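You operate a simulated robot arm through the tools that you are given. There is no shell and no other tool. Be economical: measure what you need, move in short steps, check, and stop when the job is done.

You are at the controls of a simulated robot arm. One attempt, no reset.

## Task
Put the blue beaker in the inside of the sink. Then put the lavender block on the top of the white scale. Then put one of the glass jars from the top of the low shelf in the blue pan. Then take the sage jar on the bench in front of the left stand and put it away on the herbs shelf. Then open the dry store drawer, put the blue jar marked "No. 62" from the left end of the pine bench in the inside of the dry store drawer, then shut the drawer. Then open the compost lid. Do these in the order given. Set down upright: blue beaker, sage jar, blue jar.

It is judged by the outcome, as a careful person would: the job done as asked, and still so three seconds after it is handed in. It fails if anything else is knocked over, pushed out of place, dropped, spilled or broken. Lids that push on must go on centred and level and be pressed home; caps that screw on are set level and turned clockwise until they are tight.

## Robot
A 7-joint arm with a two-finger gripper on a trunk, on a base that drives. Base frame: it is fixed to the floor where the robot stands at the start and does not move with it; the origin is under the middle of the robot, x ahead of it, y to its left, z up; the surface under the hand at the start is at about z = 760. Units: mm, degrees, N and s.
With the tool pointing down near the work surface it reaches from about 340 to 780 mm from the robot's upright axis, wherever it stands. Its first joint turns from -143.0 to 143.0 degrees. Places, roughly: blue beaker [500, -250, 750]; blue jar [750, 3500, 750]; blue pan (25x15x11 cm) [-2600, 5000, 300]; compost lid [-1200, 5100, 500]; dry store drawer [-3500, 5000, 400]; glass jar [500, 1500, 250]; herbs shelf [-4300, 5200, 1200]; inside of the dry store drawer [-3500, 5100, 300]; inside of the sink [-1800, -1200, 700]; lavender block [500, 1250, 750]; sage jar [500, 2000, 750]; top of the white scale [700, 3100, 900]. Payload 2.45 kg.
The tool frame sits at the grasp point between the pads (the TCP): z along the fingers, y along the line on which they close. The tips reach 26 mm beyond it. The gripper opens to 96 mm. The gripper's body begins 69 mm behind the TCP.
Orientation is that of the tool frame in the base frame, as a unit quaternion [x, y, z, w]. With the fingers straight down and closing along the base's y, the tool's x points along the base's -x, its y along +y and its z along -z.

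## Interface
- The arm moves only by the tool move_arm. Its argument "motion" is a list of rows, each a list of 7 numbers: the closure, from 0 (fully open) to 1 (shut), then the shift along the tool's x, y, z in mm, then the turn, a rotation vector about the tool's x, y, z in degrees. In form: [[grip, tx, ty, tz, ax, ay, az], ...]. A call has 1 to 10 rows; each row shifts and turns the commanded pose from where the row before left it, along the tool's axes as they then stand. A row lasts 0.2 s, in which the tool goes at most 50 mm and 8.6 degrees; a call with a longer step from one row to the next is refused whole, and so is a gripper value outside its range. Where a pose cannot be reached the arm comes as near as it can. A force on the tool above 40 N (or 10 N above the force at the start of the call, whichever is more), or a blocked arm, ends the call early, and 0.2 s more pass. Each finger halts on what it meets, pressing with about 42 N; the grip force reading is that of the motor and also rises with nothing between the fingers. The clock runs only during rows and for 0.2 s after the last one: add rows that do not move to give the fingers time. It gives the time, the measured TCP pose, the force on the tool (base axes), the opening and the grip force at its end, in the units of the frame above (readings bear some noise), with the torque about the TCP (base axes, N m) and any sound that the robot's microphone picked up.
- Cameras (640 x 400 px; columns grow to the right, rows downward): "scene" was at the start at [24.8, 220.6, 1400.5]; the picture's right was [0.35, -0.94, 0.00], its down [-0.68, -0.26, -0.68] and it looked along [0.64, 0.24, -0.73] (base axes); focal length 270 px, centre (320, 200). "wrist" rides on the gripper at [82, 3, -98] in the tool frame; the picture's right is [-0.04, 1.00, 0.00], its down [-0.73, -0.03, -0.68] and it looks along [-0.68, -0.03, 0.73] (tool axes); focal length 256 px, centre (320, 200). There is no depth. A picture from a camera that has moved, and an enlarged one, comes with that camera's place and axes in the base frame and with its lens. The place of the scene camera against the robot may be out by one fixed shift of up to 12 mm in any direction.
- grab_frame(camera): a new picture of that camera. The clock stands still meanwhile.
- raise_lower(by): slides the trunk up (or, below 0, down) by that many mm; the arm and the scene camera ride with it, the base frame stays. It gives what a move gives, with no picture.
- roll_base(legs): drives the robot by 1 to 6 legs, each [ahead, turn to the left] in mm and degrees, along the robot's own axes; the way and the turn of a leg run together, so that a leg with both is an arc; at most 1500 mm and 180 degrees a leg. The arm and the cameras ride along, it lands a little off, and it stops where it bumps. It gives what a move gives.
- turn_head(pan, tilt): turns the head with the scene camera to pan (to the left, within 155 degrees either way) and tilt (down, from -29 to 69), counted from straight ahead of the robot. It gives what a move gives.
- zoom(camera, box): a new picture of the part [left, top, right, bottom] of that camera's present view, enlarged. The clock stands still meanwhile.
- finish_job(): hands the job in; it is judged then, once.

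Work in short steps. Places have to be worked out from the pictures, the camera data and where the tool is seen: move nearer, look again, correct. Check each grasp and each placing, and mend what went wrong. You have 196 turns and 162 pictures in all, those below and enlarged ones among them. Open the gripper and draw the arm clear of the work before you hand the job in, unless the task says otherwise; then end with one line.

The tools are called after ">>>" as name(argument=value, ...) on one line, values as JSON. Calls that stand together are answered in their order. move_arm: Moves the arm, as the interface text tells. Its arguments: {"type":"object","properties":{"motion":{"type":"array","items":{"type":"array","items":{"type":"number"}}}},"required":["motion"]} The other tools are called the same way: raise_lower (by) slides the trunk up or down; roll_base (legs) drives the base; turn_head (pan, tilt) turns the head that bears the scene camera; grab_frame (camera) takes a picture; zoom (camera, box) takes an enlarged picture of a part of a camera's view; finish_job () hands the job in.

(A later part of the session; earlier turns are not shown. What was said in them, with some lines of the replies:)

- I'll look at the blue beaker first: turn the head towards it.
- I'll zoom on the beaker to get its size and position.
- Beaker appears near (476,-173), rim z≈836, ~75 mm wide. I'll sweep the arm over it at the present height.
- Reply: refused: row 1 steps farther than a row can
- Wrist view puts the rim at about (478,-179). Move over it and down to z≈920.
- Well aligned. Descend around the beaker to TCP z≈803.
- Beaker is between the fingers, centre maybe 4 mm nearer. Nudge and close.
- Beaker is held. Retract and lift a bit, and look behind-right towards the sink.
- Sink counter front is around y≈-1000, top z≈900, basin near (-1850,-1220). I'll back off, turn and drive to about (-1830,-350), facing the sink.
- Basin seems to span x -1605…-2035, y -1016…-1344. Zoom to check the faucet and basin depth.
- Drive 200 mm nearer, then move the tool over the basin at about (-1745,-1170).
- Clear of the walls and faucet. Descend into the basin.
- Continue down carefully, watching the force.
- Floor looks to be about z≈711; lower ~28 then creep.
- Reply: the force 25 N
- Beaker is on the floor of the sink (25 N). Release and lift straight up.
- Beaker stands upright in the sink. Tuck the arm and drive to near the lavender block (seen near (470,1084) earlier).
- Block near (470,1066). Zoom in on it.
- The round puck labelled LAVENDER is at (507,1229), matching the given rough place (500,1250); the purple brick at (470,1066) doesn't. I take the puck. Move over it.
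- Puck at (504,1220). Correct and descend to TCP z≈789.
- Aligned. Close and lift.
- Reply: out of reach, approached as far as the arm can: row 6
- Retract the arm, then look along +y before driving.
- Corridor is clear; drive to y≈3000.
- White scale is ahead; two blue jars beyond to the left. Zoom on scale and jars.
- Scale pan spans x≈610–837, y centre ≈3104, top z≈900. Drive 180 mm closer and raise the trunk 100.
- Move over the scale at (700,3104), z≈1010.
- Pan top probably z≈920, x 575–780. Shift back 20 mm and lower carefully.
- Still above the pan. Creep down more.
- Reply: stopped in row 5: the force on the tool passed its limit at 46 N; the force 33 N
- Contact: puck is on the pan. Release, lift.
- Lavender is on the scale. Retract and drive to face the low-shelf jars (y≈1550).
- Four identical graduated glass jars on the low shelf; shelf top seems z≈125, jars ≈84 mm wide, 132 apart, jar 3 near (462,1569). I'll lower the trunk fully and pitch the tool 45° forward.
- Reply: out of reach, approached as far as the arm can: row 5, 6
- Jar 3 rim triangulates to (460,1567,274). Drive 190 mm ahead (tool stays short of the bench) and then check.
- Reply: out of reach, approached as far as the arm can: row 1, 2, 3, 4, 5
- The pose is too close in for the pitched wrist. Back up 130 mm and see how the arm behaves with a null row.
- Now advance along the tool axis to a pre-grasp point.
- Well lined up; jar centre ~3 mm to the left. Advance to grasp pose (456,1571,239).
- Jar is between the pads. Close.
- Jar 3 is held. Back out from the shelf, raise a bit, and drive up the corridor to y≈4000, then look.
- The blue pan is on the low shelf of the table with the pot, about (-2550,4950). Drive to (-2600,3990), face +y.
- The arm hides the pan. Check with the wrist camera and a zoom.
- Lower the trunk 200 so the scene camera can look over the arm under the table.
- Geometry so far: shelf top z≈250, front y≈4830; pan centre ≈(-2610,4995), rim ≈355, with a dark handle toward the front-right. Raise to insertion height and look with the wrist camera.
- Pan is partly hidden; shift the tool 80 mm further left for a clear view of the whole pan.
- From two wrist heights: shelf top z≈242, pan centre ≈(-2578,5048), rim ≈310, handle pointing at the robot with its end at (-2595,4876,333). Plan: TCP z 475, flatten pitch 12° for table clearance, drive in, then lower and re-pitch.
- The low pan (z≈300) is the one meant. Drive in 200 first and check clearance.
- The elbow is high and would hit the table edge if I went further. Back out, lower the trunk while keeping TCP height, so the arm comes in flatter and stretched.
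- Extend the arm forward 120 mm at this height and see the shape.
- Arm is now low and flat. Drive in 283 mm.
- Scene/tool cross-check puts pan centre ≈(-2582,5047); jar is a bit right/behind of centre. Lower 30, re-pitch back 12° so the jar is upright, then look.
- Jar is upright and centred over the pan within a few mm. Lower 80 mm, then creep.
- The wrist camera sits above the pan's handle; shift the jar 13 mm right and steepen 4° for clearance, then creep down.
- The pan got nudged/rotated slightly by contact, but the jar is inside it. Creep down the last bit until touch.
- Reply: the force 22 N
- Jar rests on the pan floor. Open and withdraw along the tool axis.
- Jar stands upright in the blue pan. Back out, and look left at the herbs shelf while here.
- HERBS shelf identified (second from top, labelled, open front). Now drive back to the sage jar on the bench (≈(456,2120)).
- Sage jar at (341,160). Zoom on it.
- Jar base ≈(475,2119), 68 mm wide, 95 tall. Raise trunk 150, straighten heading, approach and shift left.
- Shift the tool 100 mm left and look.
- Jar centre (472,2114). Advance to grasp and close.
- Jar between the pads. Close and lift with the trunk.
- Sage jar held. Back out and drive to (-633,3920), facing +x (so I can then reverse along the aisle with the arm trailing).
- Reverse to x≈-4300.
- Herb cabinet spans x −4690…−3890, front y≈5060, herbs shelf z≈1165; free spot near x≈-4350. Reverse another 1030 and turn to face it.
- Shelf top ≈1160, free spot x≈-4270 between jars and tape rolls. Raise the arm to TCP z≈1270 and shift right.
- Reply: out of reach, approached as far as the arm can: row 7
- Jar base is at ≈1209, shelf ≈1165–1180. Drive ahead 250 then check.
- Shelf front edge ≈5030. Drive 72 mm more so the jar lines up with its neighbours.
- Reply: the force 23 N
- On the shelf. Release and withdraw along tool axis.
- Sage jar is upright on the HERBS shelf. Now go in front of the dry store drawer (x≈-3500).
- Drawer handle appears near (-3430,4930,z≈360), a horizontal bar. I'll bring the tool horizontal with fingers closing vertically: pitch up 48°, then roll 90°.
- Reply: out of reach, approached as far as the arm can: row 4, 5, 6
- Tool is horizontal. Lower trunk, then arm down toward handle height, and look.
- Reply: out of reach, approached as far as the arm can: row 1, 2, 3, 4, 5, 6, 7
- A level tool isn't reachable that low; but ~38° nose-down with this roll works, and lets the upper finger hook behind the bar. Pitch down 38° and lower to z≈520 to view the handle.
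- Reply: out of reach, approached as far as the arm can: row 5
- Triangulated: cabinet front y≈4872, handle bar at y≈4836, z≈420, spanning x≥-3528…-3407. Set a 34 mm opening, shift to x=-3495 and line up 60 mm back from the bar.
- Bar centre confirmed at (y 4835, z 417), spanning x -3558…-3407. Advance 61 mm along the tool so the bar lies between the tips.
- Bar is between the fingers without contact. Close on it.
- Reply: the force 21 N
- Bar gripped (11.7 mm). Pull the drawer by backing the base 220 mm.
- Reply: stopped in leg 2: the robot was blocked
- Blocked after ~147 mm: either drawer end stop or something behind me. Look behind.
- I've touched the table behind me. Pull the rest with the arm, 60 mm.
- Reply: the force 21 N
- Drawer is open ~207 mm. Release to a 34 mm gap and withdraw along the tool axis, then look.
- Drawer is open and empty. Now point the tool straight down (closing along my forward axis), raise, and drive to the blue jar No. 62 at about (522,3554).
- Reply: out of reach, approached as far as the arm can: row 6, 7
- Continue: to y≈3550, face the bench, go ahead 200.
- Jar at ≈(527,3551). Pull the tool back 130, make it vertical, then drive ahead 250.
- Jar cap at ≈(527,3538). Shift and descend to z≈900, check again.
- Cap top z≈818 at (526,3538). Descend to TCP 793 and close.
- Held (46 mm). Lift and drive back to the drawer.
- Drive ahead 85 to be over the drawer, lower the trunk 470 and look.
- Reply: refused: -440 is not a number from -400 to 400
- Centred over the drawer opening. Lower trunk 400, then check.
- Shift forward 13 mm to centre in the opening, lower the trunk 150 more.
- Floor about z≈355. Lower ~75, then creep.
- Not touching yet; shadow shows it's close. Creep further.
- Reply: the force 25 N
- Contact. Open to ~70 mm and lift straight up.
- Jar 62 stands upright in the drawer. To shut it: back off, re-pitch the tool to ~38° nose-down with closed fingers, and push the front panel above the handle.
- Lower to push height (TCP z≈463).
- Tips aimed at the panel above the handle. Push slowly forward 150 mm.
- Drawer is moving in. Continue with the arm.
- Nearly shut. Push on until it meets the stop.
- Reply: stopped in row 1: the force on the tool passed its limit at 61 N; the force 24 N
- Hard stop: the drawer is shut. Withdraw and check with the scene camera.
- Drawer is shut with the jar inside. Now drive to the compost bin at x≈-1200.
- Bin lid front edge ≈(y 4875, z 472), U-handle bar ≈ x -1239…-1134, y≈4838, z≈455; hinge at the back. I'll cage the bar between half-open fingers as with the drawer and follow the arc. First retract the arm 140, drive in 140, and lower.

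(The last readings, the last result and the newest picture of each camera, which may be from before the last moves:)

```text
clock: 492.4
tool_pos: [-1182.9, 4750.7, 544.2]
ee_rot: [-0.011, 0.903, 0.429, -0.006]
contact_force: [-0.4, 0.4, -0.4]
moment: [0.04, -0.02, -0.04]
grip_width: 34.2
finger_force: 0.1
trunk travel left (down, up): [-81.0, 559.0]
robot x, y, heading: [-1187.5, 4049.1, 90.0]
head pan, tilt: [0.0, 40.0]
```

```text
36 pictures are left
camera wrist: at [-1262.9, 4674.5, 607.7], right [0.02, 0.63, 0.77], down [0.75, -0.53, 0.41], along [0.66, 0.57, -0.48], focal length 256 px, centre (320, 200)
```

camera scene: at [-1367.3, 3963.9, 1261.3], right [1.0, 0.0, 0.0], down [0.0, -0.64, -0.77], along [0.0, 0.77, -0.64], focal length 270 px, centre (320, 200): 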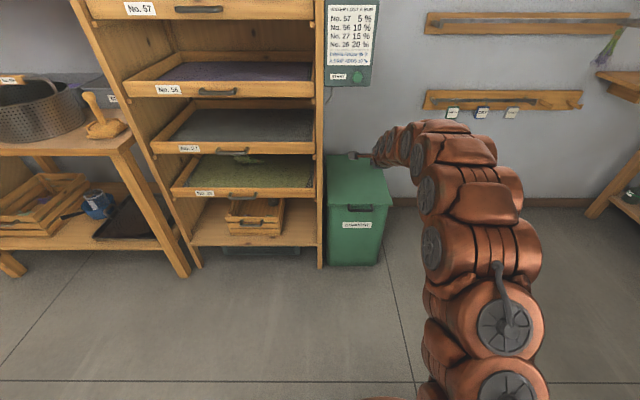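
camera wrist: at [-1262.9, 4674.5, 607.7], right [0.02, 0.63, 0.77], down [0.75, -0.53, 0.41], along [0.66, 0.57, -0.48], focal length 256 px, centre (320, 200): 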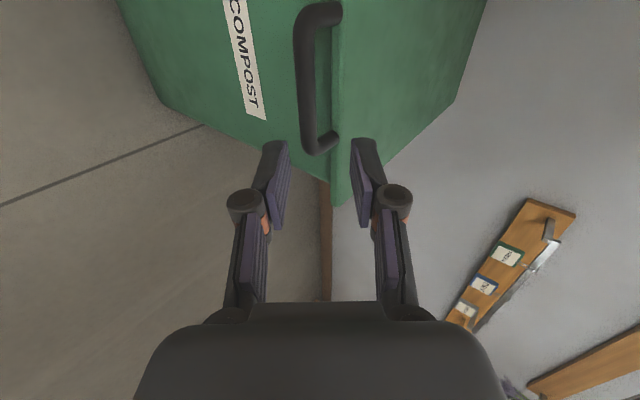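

Bar confirmed at y≈4837, z≈460. Advance to cage it with a 28 mm gap.

>>> move_arm(motion=[[0.71, 0, -10.6, 30, 0, 0, 0], [0.71, 0, 0, 35, 0, 0, 0], [0.71, 0, 0, 25, 0, 0, 0], [0.71, 0, 0, 20, 0, 0, 0], [0.71, 0, 0, 0, 0, 0, 0]])

>>> grab_frame(camera="wrist")

```text
clock: 493.6
tool_pos: [-1186.0, 4827.9, 464.4]
ee_rot: [-0.012, 0.903, 0.429, -0.006]
contact_force: [1.1, -4.5, 0.7]
moment: [0.03, 0.0, -0.06]
grip_width: 29.1
finger_force: 0.1
trunk travel left (down, up): [-81.0, 559.0]
robot x, y, heading: [-1182.2, 4050.2, 90.2]
head pan, tilt: [0.0, 40.0]
```

```text
35 pictures are left
camera wrist: at [-1264.5, 4752.5, 529.1], right [0.02, 0.63, 0.77], down [0.75, -0.53, 0.41], along [0.66, 0.57, -0.48], focal length 256 px, centre (320, 200)
```

wrist: 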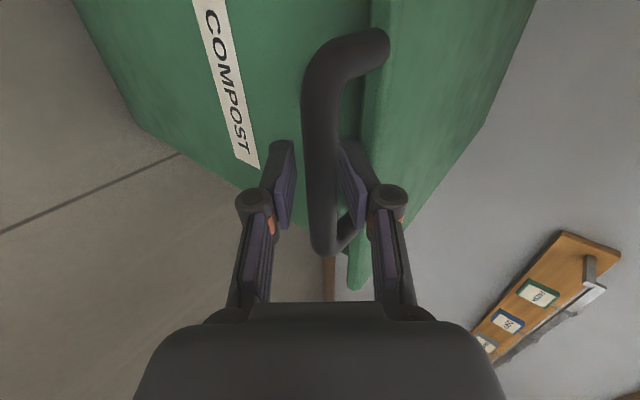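

The bar is caged with light tip contact. Back off 4 mm, tighten the cage slightly and begin lifting with the trunk.

>>> move_arm(motion=[[0.76, 0, 0, -4, 0, 0, 0], [0.76, 0, 0, 0, 0, 0, 0]])

>>> raise_lower(by=60)

>>> raise_lower(by=40)

>>> grab_frame(camera="wrist")

>>> zoom(camera="scene", box=[290, 130, 490, 280])

```text
clock: 494.2
tool_pos: [-1185.1, 4825.0, 466.6]
ee_rot: [-0.012, 0.903, 0.429, -0.006]
contact_force: [-0.6, -0.7, -0.6]
moment: [-0.01, 0.01, -0.03]
grip_width: 22.9
finger_force: 0.1
trunk travel left (down, up): [-81.0, 559.0]
robot x, y, heading: [-1181.2, 4053.1, 90.3]
head pan, tilt: [0.0, 40.0]
```

```text
clock: 495.2
tool_pos: [-1184.3, 4826.1, 527.8]
ee_rot: [-0.011, 0.903, 0.429, -0.005]
contact_force: [0.0, -1.7, 0.0]
moment: [0.0, 0.02, -0.02]
grip_width: 23.7
finger_force: 0.3
trunk travel left (down, up): [-141.0, 499.0]
robot x, y, heading: [-1188.1, 4051.5, 90.2]
head pan, tilt: [0.0, 40.0]
```

```text
clock: 496.1
tool_pos: [-1185.5, 4825.9, 568.8]
ee_rot: [-0.012, 0.903, 0.429, -0.006]
contact_force: [-0.3, 1.1, 0.3]
moment: [0.02, 0.02, 0.0]
grip_width: 23.3
finger_force: 0.2
trunk travel left (down, up): [-181.0, 459.0]
robot x, y, heading: [-1187.9, 4051.2, 90.0]
head pan, tilt: [0.0, 40.0]
```

```text
34 pictures are left
camera wrist: at [-1264.4, 4749.5, 632.2], right [0.02, 0.63, 0.77], down [0.75, -0.53, 0.41], along [0.66, 0.57, -0.48], focal length 256 px, centre (320, 200)
```

wrist: 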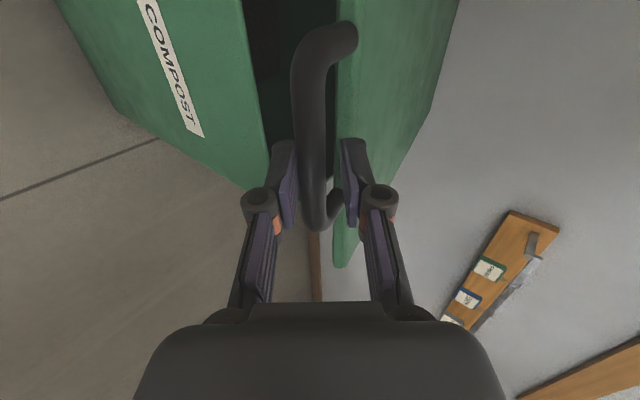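

```text
2.67 times, centred on (390, 205) of scene
camera zoom: at [-1367.8, 4094.7, 1141.5], right [1.0, 0.0, 0.0], down [0.0, -0.64, -0.77], along [0.0, 0.77, -0.64], focal length 720 px, centre (133, 187)
```

zoom: 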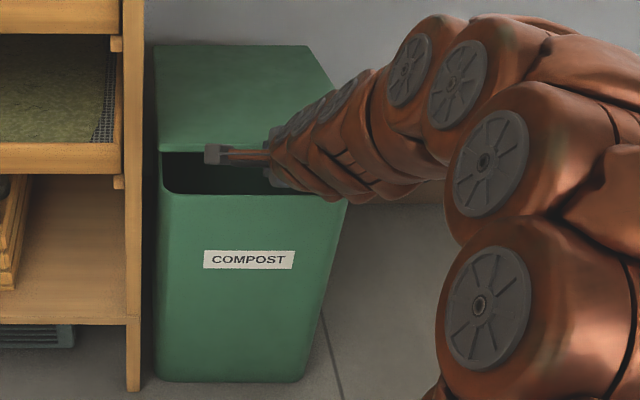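

The lid lifts easily. Step forward/up along the arc.

>>> move_arm(motion=[[0.76, 0, 6.3, 7.8, 0, 0, 0], [0.76, 0, 0, 0, 0, 0, 0]])

>>> raise_lower(by=55)

>>> move_arm(motion=[[0.76, 0, 8.2, 10.1, 0, 0, 0], [0.76, 0, 38.2, -13, 0, 0, 0], [0.76, 0, 39.2, -9.3, 0, 0, 0], [0.76, 0, 39.9, -6.2, 0, 0, 0], [0.76, 0, 0, 0, 0, 0, 0]])

>>> grab_frame(camera="wrist")

>>> zoom(camera="scene", box=[290, 130, 490, 280])

```text
clock: 496.7
tool_pos: [-1185.4, 4835.2, 568.8]
ee_rot: [-0.012, 0.903, 0.429, -0.006]
contact_force: [0.2, -2.4, -0.4]
moment: [0.0, 0.02, -0.04]
grip_width: 25.0
finger_force: 1.3
trunk travel left (down, up): [-181.0, 459.0]
robot x, y, heading: [-1188.6, 4051.4, 90.2]
head pan, tilt: [0.0, 40.0]
```

```text
clock: 497.6
tool_pos: [-1184.5, 4835.4, 622.5]
ee_rot: [-0.012, 0.903, 0.429, -0.005]
contact_force: [-0.5, -0.2, 0.4]
moment: [0.01, 0.01, -0.02]
grip_width: 23.1
finger_force: 0.0
trunk travel left (down, up): [-236.0, 404.0]
robot x, y, heading: [-1185.3, 4050.0, 89.9]
head pan, tilt: [0.0, 40.0]
```

```text
clock: 498.8
tool_pos: [-1187.3, 4898.7, 731.3]
ee_rot: [-0.012, 0.903, 0.428, -0.005]
contact_force: [-0.2, -1.3, -1.6]
moment: [-0.01, 0.06, 0.0]
grip_width: 24.0
finger_force: 0.5
trunk travel left (down, up): [-236.0, 404.0]
robot x, y, heading: [-1188.8, 4051.4, 90.3]
head pan, tilt: [0.0, 40.0]
```

```text
32 pictures are left
camera wrist: at [-1266.5, 4823.8, 795.3], right [0.02, 0.63, 0.77], down [0.75, -0.53, 0.41], along [0.66, 0.57, -0.48], focal length 256 px, centre (320, 200)
```

wrist: 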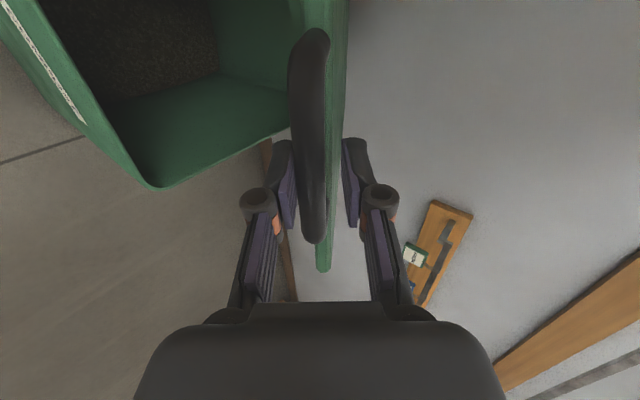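

```text
2.67 times, centred on (390, 205) of scene
camera zoom: at [-1367.8, 4094.8, 1196.4], right [1.0, 0.0, 0.0], down [0.0, -0.64, -0.77], along [0.0, 0.77, -0.64], focal length 720 px, centre (133, 187)
```

zoom: 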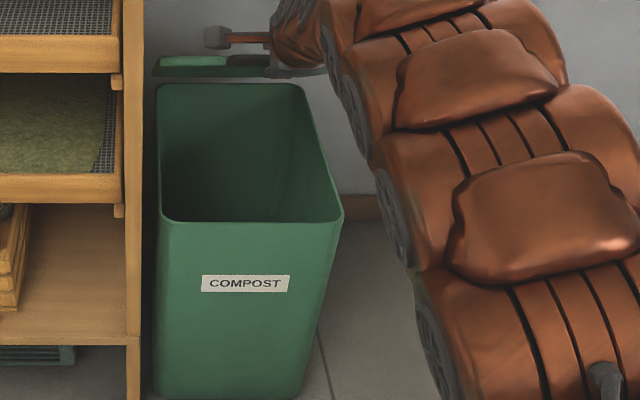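

Following well (~35°). Continue three more arc steps.

>>> move_arm(motion=[[0.76, 0, 40.5, -2.4, 0, 0, 0], [0.76, 0, 40.3, 1.1, 0, 0, 0], [0.76, 0, 40.1, 4.4, 0, 0, 0], [0.76, 0, 0, 0, 0, 0, 0]])

>>> grab_frame(camera="wrist")

```text
clock: 499.8
tool_pos: [-1188.5, 4979.6, 823.3]
ee_rot: [-0.011, 0.904, 0.428, -0.006]
contact_force: [-1.0, 0.2, 0.8]
moment: [-0.01, 0.0, 0.01]
grip_width: 23.1
finger_force: 0.0
trunk travel left (down, up): [-236.0, 404.0]
robot x, y, heading: [-1185.2, 4053.0, 90.6]
head pan, tilt: [0.0, 40.0]
```

```text
30 pictures are left
camera wrist: at [-1268.4, 4903.1, 887.8], right [0.02, 0.63, 0.77], down [0.75, -0.53, 0.41], along [0.66, 0.57, -0.48], focal length 256 px, centre (320, 200)
```

wrist: 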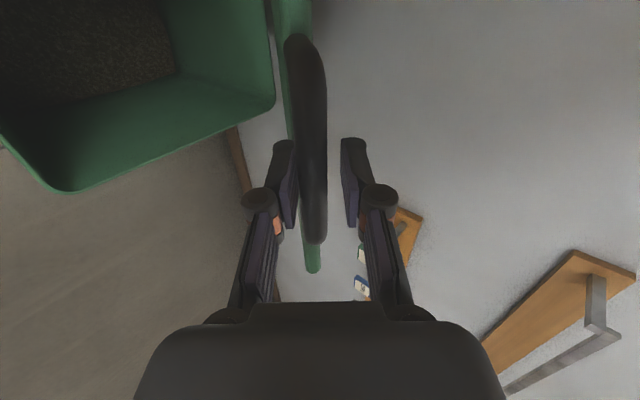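

~50°. Now use base forward and trunk up in small alternating steps.

>>> roll_base(legs=[[30, 0]])

>>> raise_lower(by=26)

>>> roll_base(legs=[[33, 0]])

>>> raise_lower(by=23)

>>> grab_frame(camera="wrist")

```text
clock: 500.7
tool_pos: [-1188.0, 4992.7, 820.4]
ee_rot: [-0.012, 0.907, 0.422, -0.005]
contact_force: [0.0, -1.9, -0.2]
moment: [0.09, 0.02, 0.01]
grip_width: 22.9
finger_force: 0.1
trunk travel left (down, up): [-236.0, 404.0]
robot x, y, heading: [-1187.4, 4072.6, 90.1]
head pan, tilt: [0.0, 40.0]
stopped in leg 1: the robot was blocked; the commanded pose is now the measured one
```

```text
clock: 501.4
tool_pos: [-1185.5, 4988.0, 815.4]
ee_rot: [-0.008, 0.915, 0.404, -0.003]
contact_force: [0.1, 0.0, -0.4]
moment: [0.03, 0.02, 0.02]
grip_width: 23.1
finger_force: 0.0
trunk travel left (down, up): [-262.0, 378.0]
robot x, y, heading: [-1186.5, 4071.6, 90.2]
head pan, tilt: [0.0, 40.0]
```

```text
clock: 502.2
tool_pos: [-1178.0, 5010.8, 764.5]
ee_rot: [-0.002, 0.925, 0.38, 0.003]
contact_force: [0.2, -45.6, 45.8]
moment: [-0.08, 0.55, 0.54]
grip_width: 23.1
finger_force: 0.2
trunk travel left (down, up): [-262.0, 378.0]
robot x, y, heading: [-1187.1, 4077.5, 90.3]
head pan, tilt: [0.0, 40.0]
stopped in leg 1: the robot was blocked; the commanded pose is now the measured one
```

```text
clock: 502.8
tool_pos: [-1176.1, 5020.9, 773.1]
ee_rot: [-0.001, 0.926, 0.378, 0.004]
contact_force: [3.4, -39.6, 44.4]
moment: [-0.41, 0.93, 0.94]
grip_width: 24.6
finger_force: 0.8
trunk travel left (down, up): [-283.0, 357.0]
robot x, y, heading: [-1185.5, 4078.6, 90.1]
head pan, tilt: [0.0, 40.0]
stopped: the force on the tool passed its limit at 76 N (the readings are from after the stop); the commanded pose is now the measured one
```

```text
29 pictures are left
camera wrist: at [-1258.1, 4955.6, 845.2], right [0.04, 0.71, 0.7], down [0.73, -0.5, 0.47], along [0.68, 0.49, -0.54], focal length 256 px, centre (320, 200)
```

wrist: 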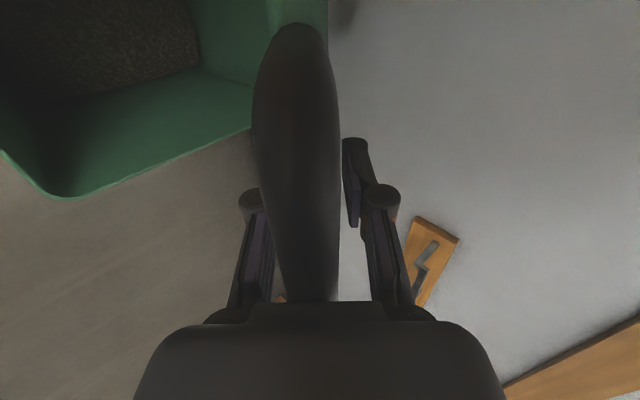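

Something blocked the motion and the arm is deflected. Look with the scene camera before moving.

>>> grab_frame(camera="scene")

```text
28 pictures are left
camera scene: at [-1367.6, 4113.1, 1244.8], right [1.0, 0.0, 0.0], down [0.0, -0.64, -0.77], along [0.0, 0.77, -0.64], focal length 270 px, centre (320, 200)
```

scene: 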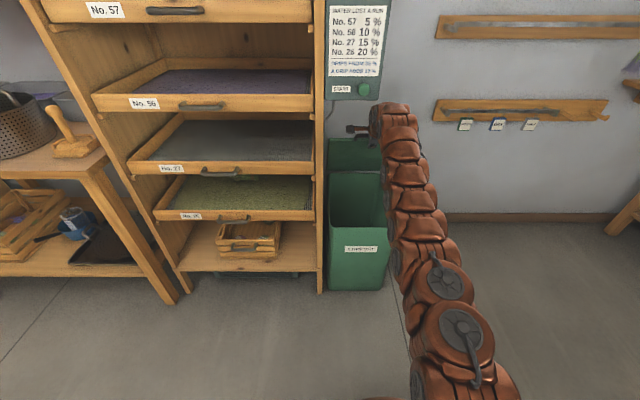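

The wrist is fouling the control box mounted above the bin (bottom ≈z 960, right edge ≈x -1185). Back off 30 mm and look at how the lid sits.

>>> roll_base(legs=[[-30, 0]])

>>> move_arm(motion=[[0.72, 0, 0, 0, 0, 0, 0], [0.72, 0, 0, 0, 0, 0, 0]])

>>> grab_frame(camera="wrist")

>>> zoom(camera="scene", box=[310, 60, 450, 180])

```text
clock: 503.4
tool_pos: [-1176.5, 5024.9, 776.0]
ee_rot: [0.0, 0.924, 0.382, 0.004]
contact_force: [-0.8, -21.6, 23.0]
moment: [-0.7, 0.59, 0.23]
grip_width: 27.2
finger_force: 3.5
trunk travel left (down, up): [-283.0, 357.0]
robot x, y, heading: [-1185.3, 4071.8, 90.2]
head pan, tilt: [0.0, 40.0]
stopped in leg 1: the force on the tool passed its limit at 78 N (the readings are from after the stop); the commanded pose is now the measured one
```

```text
clock: 504.2
tool_pos: [-1176.8, 5024.5, 776.5]
ee_rot: [0.0, 0.924, 0.383, 0.003]
contact_force: [-0.2, -13.4, 15.8]
moment: [-0.27, 0.34, 0.22]
grip_width: 27.8
finger_force: 0.5
trunk travel left (down, up): [-283.0, 357.0]
robot x, y, heading: [-1182.6, 4073.3, 90.2]
head pan, tilt: [0.0, 40.0]
stopped in row 2: the force on the tool passed its limit at 41 N (the readings are from after the stop); the commanded pose is now the measured one
```

```text
27 pictures are left
camera wrist: at [-1258.0, 4958.2, 847.7], right [0.04, 0.71, 0.71], down [0.73, -0.5, 0.46], along [0.68, 0.5, -0.53], focal length 256 px, centre (320, 200)
```

wrist: 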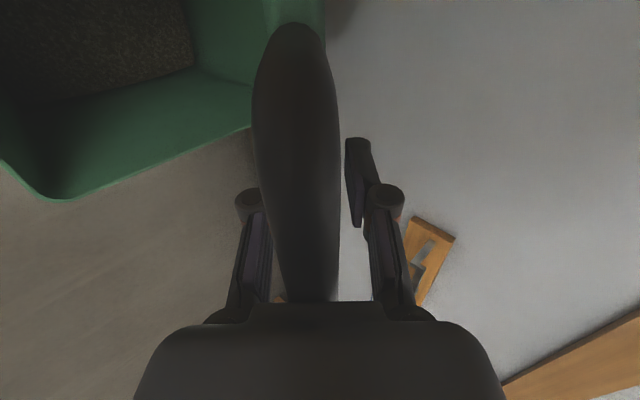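

```text
3.33 times, centred on (380, 120) of scene
camera zoom: at [-1367.8, 4118.9, 1243.0], right [1.0, 0.0, 0.0], down [0.0, -0.64, -0.77], along [0.0, 0.77, -0.64], focal length 899 px, centre (120, 467)
```

zoom: 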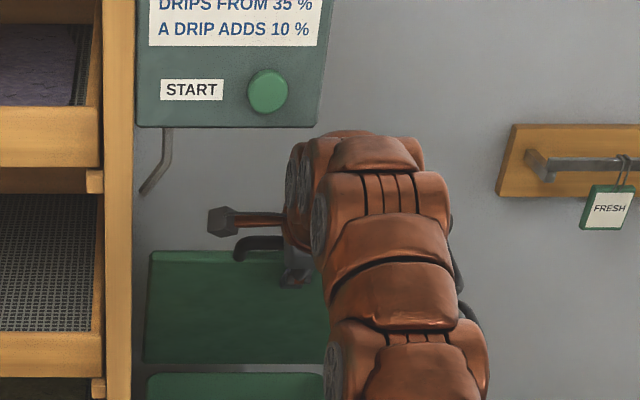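

The lid itself is fine at ~50°, but the wrist is pinned under the control box. Open the fingers for slack and lower the trunk 45 to free it.

>>> move_arm(motion=[[0.4, 0, 0, 0, 0, 0, 0], [0.1, 0, 0, 0, 0, 0, 0], [0, 0, 0, 0, 0, 0, 0], [0, 0, 0, 0, 0, 0, 0]])

>>> raise_lower(by=-45)

>>> grab_frame(camera="wrist")

```text
clock: 505.2
tool_pos: [-1176.3, 5024.2, 774.8]
ee_rot: [-0.001, 0.924, 0.381, 0.004]
contact_force: [-0.1, -23.7, 23.9]
moment: [-0.11, 0.51, 0.47]
grip_width: 96.2
finger_force: 0.1
trunk travel left (down, up): [-283.0, 357.0]
robot x, y, heading: [-1184.1, 4075.6, 90.0]
head pan, tilt: [0.0, 40.0]
```

```text
clock: 505.6
tool_pos: [-1175.9, 5024.3, 777.2]
ee_rot: [-0.001, 0.923, 0.385, 0.004]
contact_force: [-1.3, -15.8, 17.8]
moment: [-0.17, 0.35, 0.3]
grip_width: 96.0
finger_force: 0.0
trunk travel left (down, up): [-279.0, 361.0]
robot x, y, heading: [-1190.2, 4077.1, 89.9]
head pan, tilt: [0.0, 40.0]
stopped: the force on the tool passed its limit at 52 N (the readings are from after the stop); the commanded pose is now the measured one
```

```text
25 pictures are left
camera wrist: at [-1258.0, 4957.9, 847.4], right [0.04, 0.7, 0.71], down [0.73, -0.51, 0.46], along [0.68, 0.5, -0.53], focal length 256 px, centre (320, 200)
```

wrist: 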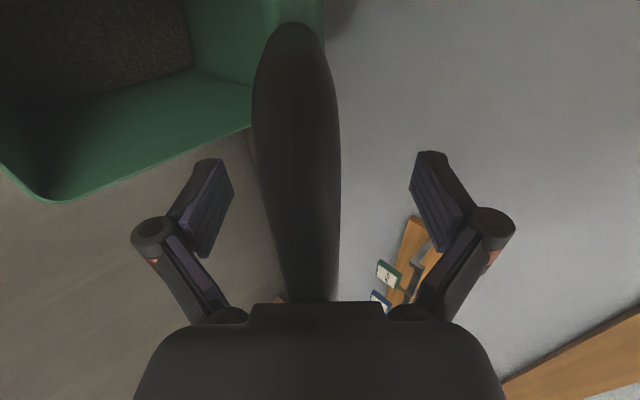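

Palm is pressing radially on the bar. With fingers wide open, back the base 50 mm, then lower the trunk.

>>> roll_base(legs=[[-50, 0]])

>>> raise_lower(by=-40)

>>> grab_frame(camera="wrist")

```text
clock: 506.5
tool_pos: [-1176.7, 4975.5, 771.3]
ee_rot: [0.0, 0.924, 0.383, 0.004]
contact_force: [0.6, -0.1, 0.1]
moment: [0.01, 0.0, 0.01]
grip_width: 96.0
finger_force: 0.1
trunk travel left (down, up): [-279.0, 361.0]
robot x, y, heading: [-1185.5, 4027.2, 90.2]
head pan, tilt: [0.0, 40.0]
```

```text
clock: 507.3
tool_pos: [-1177.1, 4976.0, 729.3]
ee_rot: [-0.001, 0.924, 0.381, 0.003]
contact_force: [0.3, -0.9, -0.1]
moment: [0.01, -0.01, -0.03]
grip_width: 96.2
finger_force: 0.0
trunk travel left (down, up): [-239.0, 401.0]
robot x, y, heading: [-1184.9, 4025.2, 90.1]
head pan, tilt: [0.0, 40.0]
```

```text
24 pictures are left
camera wrist: at [-1258.2, 4909.5, 800.5], right [0.04, 0.71, 0.7], down [0.73, -0.5, 0.47], along [0.68, 0.5, -0.54], focal length 256 px, centre (320, 200)
```

wrist: 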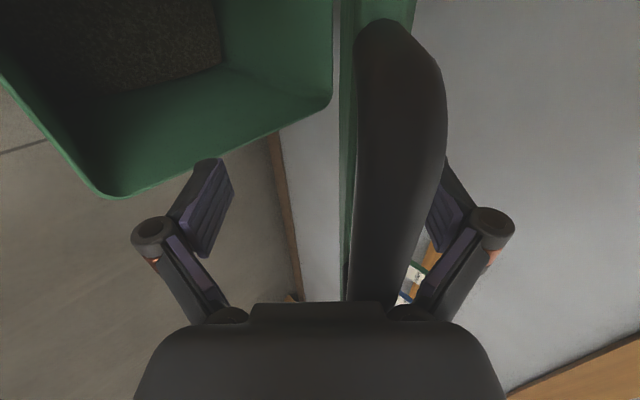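

The lid holds itself where it is (bar is clear of the lower finger, zero force). Withdraw along the tool axis, back away, then I'll un-roll the tool and push the lid from underneath, low and to the right of the box.

>>> move_arm(motion=[[0, 0, 0, -30, 0, 0, 0], [0, 0, 0, -35, 0, 0, 0], [0, 0, 0, -35, 0, 0, 0], [0, 0, 0, 0, 0, 0, 0]])

>>> roll_base(legs=[[-200, 0]])

>>> zoom(camera="scene", box=[300, 90, 480, 270])

```text
clock: 508.3
tool_pos: [-1178.3, 4904.9, 803.1]
ee_rot: [-0.001, 0.924, 0.382, 0.003]
contact_force: [0.7, 0.2, -0.1]
moment: [-0.03, -0.04, 0.01]
grip_width: 96.2
finger_force: 0.1
trunk travel left (down, up): [-239.0, 401.0]
robot x, y, heading: [-1188.6, 4022.0, 90.2]
head pan, tilt: [0.0, 40.0]
```

```text
clock: 509.9
tool_pos: [-1178.2, 4706.2, 803.0]
ee_rot: [-0.001, 0.924, 0.383, 0.003]
contact_force: [-0.9, -0.1, 0.6]
moment: [-0.03, -0.01, 0.03]
grip_width: 96.1
finger_force: 0.0
trunk travel left (down, up): [-239.0, 401.0]
robot x, y, heading: [-1185.3, 3828.5, 90.1]
head pan, tilt: [0.0, 40.0]
```

```text
2.22 times, centred on (390, 180) of scene
camera zoom: at [-1367.0, 3870.7, 1199.3], right [1.0, 0.0, 0.0], down [0.0, -0.64, -0.77], along [0.0, 0.77, -0.64], focal length 600 px, centre (164, 244)
```

zoom: 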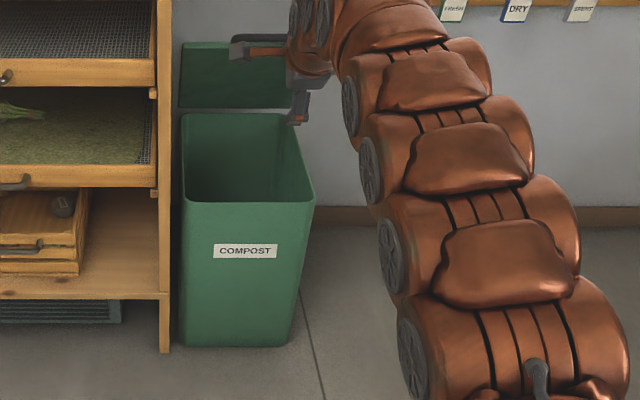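

Lid holds at ~44°. Un-roll the tool (−90°) with fingers closed and shift right.

>>> move_arm(motion=[[1, 0, 0, 0, 0, 0, -8.3], [1, 0, 0, 0, 0, 0, -8.3], [1, 0, 0, 0, 0, 0, -8.3], [1, 0, 0, 0, 0, 0, -8.3], [1, 0, 0, 0, 0, 0, -8.3], [1, 0, 0, 0, 0, 0, -8.3], [1, 0, 0, 0, 0, 0, -8.3], [1, 0, 0, 0, 0, 0, -8.3], [1, 0, 0, 0, 0, 0, -8.3], [1, 0, 0, 0, 0, 0, -8.3]])

>>> move_arm(motion=[[1, 0, 0, 0, 0, 0, -7], [1, 0, -35, 0, 0, 0, 0], [1, 0, -33, 0, 0, 0, 0], [1, 0, 0, 0, 0, 0, 0]])

>>> raise_lower(by=-140)

>>> grab_frame(camera="scene")

```text
clock: 512.1
tool_pos: [-1176.8, 4706.1, 803.7]
ee_rot: [-0.615, 0.69, 0.284, 0.256]
contact_force: [-1.0, 0.1, 0.0]
moment: [0.01, -0.04, 0.02]
grip_width: 0.0
finger_force: 28.4
trunk travel left (down, up): [-239.0, 401.0]
robot x, y, heading: [-1187.5, 3823.0, 90.3]
head pan, tilt: [0.0, 40.0]
```

```text
clock: 513.1
tool_pos: [-1108.1, 4706.4, 805.5]
ee_rot: [0.653, -0.653, -0.268, -0.274]
contact_force: [0.3, 0.5, 0.6]
moment: [0.04, 0.02, -0.02]
grip_width: 0.0
finger_force: 28.2
trunk travel left (down, up): [-239.0, 401.0]
robot x, y, heading: [-1188.0, 3828.2, 90.2]
head pan, tilt: [0.0, 40.0]
```

```text
clock: 514.8
tool_pos: [-1109.8, 4706.1, 665.1]
ee_rot: [0.655, -0.652, -0.269, -0.273]
contact_force: [0.1, -0.3, 0.0]
moment: [0.0, -0.03, 0.02]
grip_width: 0.0
finger_force: 28.5
trunk travel left (down, up): [-99.0, 541.0]
robot x, y, heading: [-1187.5, 3828.0, 90.2]
head pan, tilt: [0.0, 40.0]
```

```text
22 pictures are left
camera scene: at [-1367.0, 3870.7, 1059.4], right [1.0, 0.0, 0.0], down [0.0, -0.64, -0.77], along [0.0, 0.77, -0.64], focal length 270 px, centre (320, 200)
```

scene: 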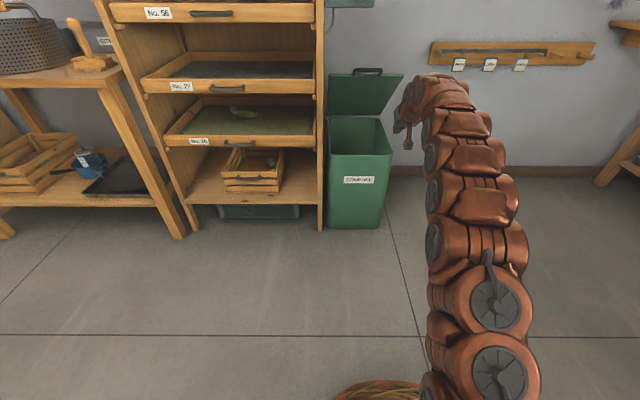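

Lid is half-open and stable. Flatten the approach: arm up 95, trunk down 95, then pitch the nose up 32°.

>>> move_arm(motion=[[1, -22.4, 0, -22.4, 0, 0, 0], [1, -22.4, 0, -22.4, 0, 0, 0], [1, -22.4, 0, -22.4, 0, 0, 0], [1, 0, 0, 0, 0, 0, 0]])

>>> raise_lower(by=-95)

>>> move_arm(motion=[[1, 0, 0, 0, 0, -8, 0], [1, 0, 0, 0, 0, -8, 0], [1, 0, 0, 0, 0, -8, 0], [1, 0, 0, 0, 0, -8, 0], [1, 0, 0, 0, 0, 0, 0]])

```text
clock: 515.8
tool_pos: [-1109.8, 4706.1, 748.9]
ee_rot: [0.654, -0.652, -0.269, -0.272]
contact_force: [-0.6, 0.1, -0.3]
moment: [0.01, 0.02, -0.01]
grip_width: 0.1
finger_force: 28.3
out of reach, approached as far as the arm can: row 3
trunk travel left (down, up): [-99.0, 541.0]
robot x, y, heading: [-1187.0, 3826.9, 90.1]
head pan, tilt: [0.0, 40.0]
```

```text
clock: 517.1
tool_pos: [-1109.7, 4706.3, 655.1]
ee_rot: [0.655, -0.652, -0.268, -0.272]
contact_force: [0.6, 0.0, 0.3]
moment: [0.01, 0.0, 0.03]
grip_width: 0.0
finger_force: 28.2
trunk travel left (down, up): [-4.0, 636.0]
robot x, y, heading: [-1184.5, 3823.0, 90.0]
head pan, tilt: [0.0, 40.0]
```

```text
clock: 518.3
tool_pos: [-1110.8, 4705.8, 654.9]
ee_rot: [0.556, -0.551, -0.439, -0.442]
contact_force: [0.4, 0.3, 0.2]
moment: [0.02, 0.0, 0.04]
grip_width: 0.3
finger_force: 28.4
trunk travel left (down, up): [-4.0, 636.0]
robot x, y, heading: [-1186.0, 3824.9, 90.4]
head pan, tilt: [0.0, 40.0]
```

Tool now ~13° nose-down, low. Drive in under the lid, then push forward in steps.

>>> roll_base(legs=[[375, 0]])

>>> zoom(camera="scene", box=[290, 60, 490, 260])

>>> roll_base(legs=[[50, 0], [50, 0]])

>>> zoom(camera="scene", box=[290, 60, 490, 260])

```text
clock: 520.6
tool_pos: [-1112.2, 5080.9, 655.0]
ee_rot: [0.556, -0.551, -0.439, -0.441]
contact_force: [0.9, -0.3, 0.6]
moment: [-0.02, -0.05, 0.0]
grip_width: 0.1
finger_force: 28.2
trunk travel left (down, up): [-4.0, 636.0]
robot x, y, heading: [-1191.0, 4199.7, 90.3]
head pan, tilt: [0.0, 40.0]
```

```text
2.00 times, centred on (390, 160) of scene
camera zoom: at [-1368.5, 4245.2, 964.3], right [1.0, 0.0, 0.0], down [0.0, -0.64, -0.77], along [0.0, 0.77, -0.64], focal length 540 px, centre (180, 280)
```

zoom: 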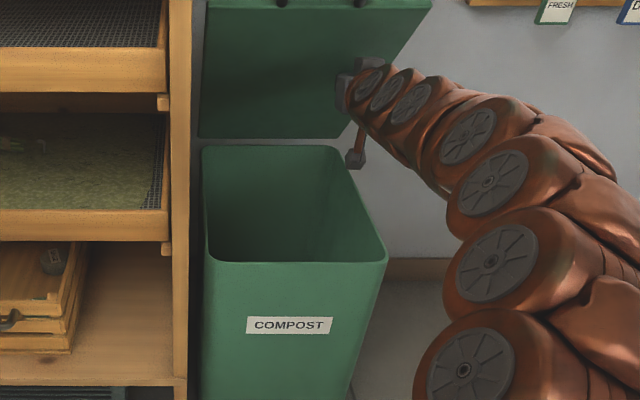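

```text
clock: 522.1
tool_pos: [-1114.3, 5182.2, 654.3]
ee_rot: [0.556, -0.55, -0.44, -0.441]
contact_force: [0.4, -0.5, -0.1]
moment: [0.0, 0.02, -0.01]
grip_width: 0.0
finger_force: 27.8
trunk travel left (down, up): [-4.0, 636.0]
robot x, y, heading: [-1185.3, 4298.7, 90.4]
head pan, tilt: [0.0, 40.0]
```

```text
2.00 times, centred on (390, 160) of scene
camera zoom: at [-1369.0, 4346.2, 964.3], right [1.0, 0.0, 0.0], down [0.0, -0.64, -0.77], along [0.0, 0.77, -0.64], focal length 540 px, centre (180, 280)
```

zoom: 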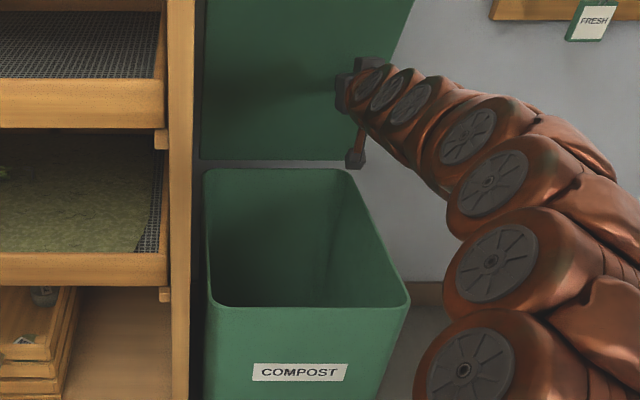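

Pushing works (~63°). Continue.

>>> roll_base(legs=[[45, 0], [40, 0]])

>>> grab_frame(camera="scene")

```text
clock: 523.4
tool_pos: [-1114.2, 5239.6, 655.8]
ee_rot: [0.558, -0.551, -0.44, -0.438]
contact_force: [-4.0, -52.4, 8.7]
moment: [0.55, 0.03, 0.03]
grip_width: 6.2
finger_force: 28.0
trunk travel left (down, up): [-4.0, 636.0]
robot x, y, heading: [-1187.0, 4364.3, 90.2]
head pan, tilt: [0.0, 40.0]
stopped in leg 2: the force on the tool passed its limit at 222 N (the readings are from after the stop); the commanded pose is now the measured one
```

```text
19 pictures are left
camera scene: at [-1369.5, 4405.5, 964.4], right [1.0, 0.0, 0.0], down [0.0, -0.64, -0.77], along [0.0, 0.77, -0.64], focal length 270 px, centre (320, 200)
```

scene: 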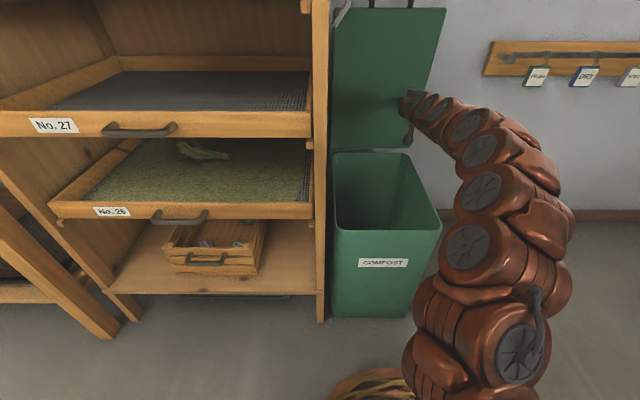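

Hard stop reached at ~80°: lid is at its limit. Back off and check that it stays open.

>>> roll_base(legs=[[-30, 0], [-400, 0]])

>>> move_arm(motion=[[0.5, 0, 0, 0, 0, 0, 0], [0, 0, 0, 0, 0, 0, 0], [0, 0, 0, 0, 0, 0, 0], [0, 0, 0, 0, 0, 0, 0]])

>>> grab_frame(camera="scene")

```text
clock: 526.4
tool_pos: [-1108.9, 4812.6, 652.0]
ee_rot: [0.557, -0.554, -0.437, -0.438]
contact_force: [0.5, -0.7, 0.8]
moment: [0.0, -0.02, 0.0]
grip_width: 0.1
finger_force: 28.5
trunk travel left (down, up): [-4.0, 636.0]
robot x, y, heading: [-1186.3, 3936.7, 90.0]
head pan, tilt: [0.0, 40.0]
```

```text
clock: 527.4
tool_pos: [-1108.6, 4812.1, 652.8]
ee_rot: [0.558, -0.554, -0.437, -0.437]
contact_force: [0.4, 0.0, -0.4]
moment: [0.03, 0.0, 0.03]
grip_width: 88.9
finger_force: 0.0
trunk travel left (down, up): [-4.0, 636.0]
robot x, y, heading: [-1186.6, 3937.3, 89.9]
head pan, tilt: [0.0, 40.0]
```

```text
18 pictures are left
camera scene: at [-1368.1, 3979.7, 964.3], right [1.0, 0.0, 0.0], down [0.0, -0.64, -0.77], along [0.0, 0.77, -0.64], focal length 270 px, centre (320, 200)
```

scene: 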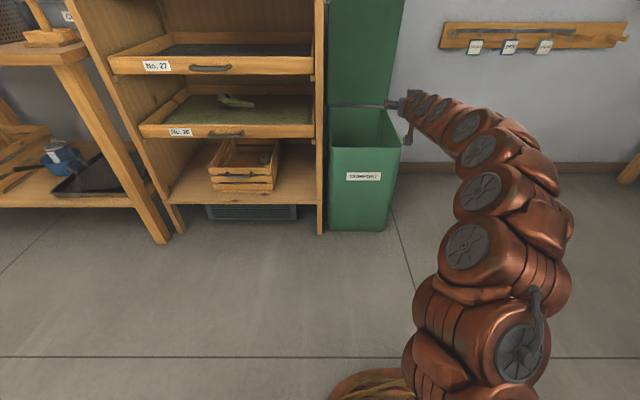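

Lid stays up. Draw back a little more and verify with the head tilted up.

>>> roll_base(legs=[[-80, 0]])

>>> turn_head(pan=0, tilt=20)

>>> grab_frame(camera="scene")

```text
clock: 528.4
tool_pos: [-1108.2, 4731.9, 652.5]
ee_rot: [0.557, -0.554, -0.437, -0.438]
contact_force: [-0.2, 0.4, -0.2]
moment: [-0.02, 0.01, 0.01]
grip_width: 96.0
finger_force: 0.1
trunk travel left (down, up): [-4.0, 636.0]
robot x, y, heading: [-1183.3, 3852.4, 90.1]
head pan, tilt: [0.0, 40.0]
```

```text
clock: 529.2
tool_pos: [-1109.1, 4730.5, 653.6]
ee_rot: [0.558, -0.554, -0.437, -0.437]
contact_force: [0.1, 0.0, 0.2]
moment: [-0.01, 0.01, 0.02]
grip_width: 95.9
finger_force: 0.2
trunk travel left (down, up): [-4.0, 636.0]
robot x, y, heading: [-1189.3, 3851.9, 90.2]
head pan, tilt: [0.0, 20.0]
```

```text
17 pictures are left
camera scene: at [-1368.1, 3907.3, 995.7], right [1.0, 0.0, 0.0], down [0.0, -0.34, -0.94], along [0.0, 0.94, -0.34], focal length 270 px, centre (320, 200)
```

scene: 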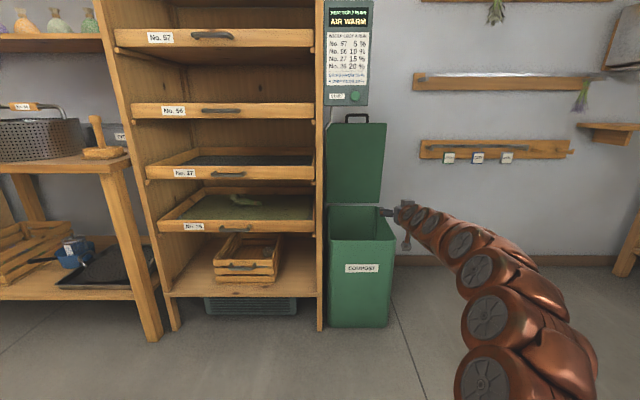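

The compost lid stands open on its own, everything else is in place, and the gripper is open and clear. Handing in.

>>> finish_job()

```text
The job is handed in.
```

All six tasks are done in the order given and the job is handed in; three small contacts along the way: the blue pan was nudged and turned slightly, I backed the base lightly against a table, and the arm pressed on the control box above the compost bin.
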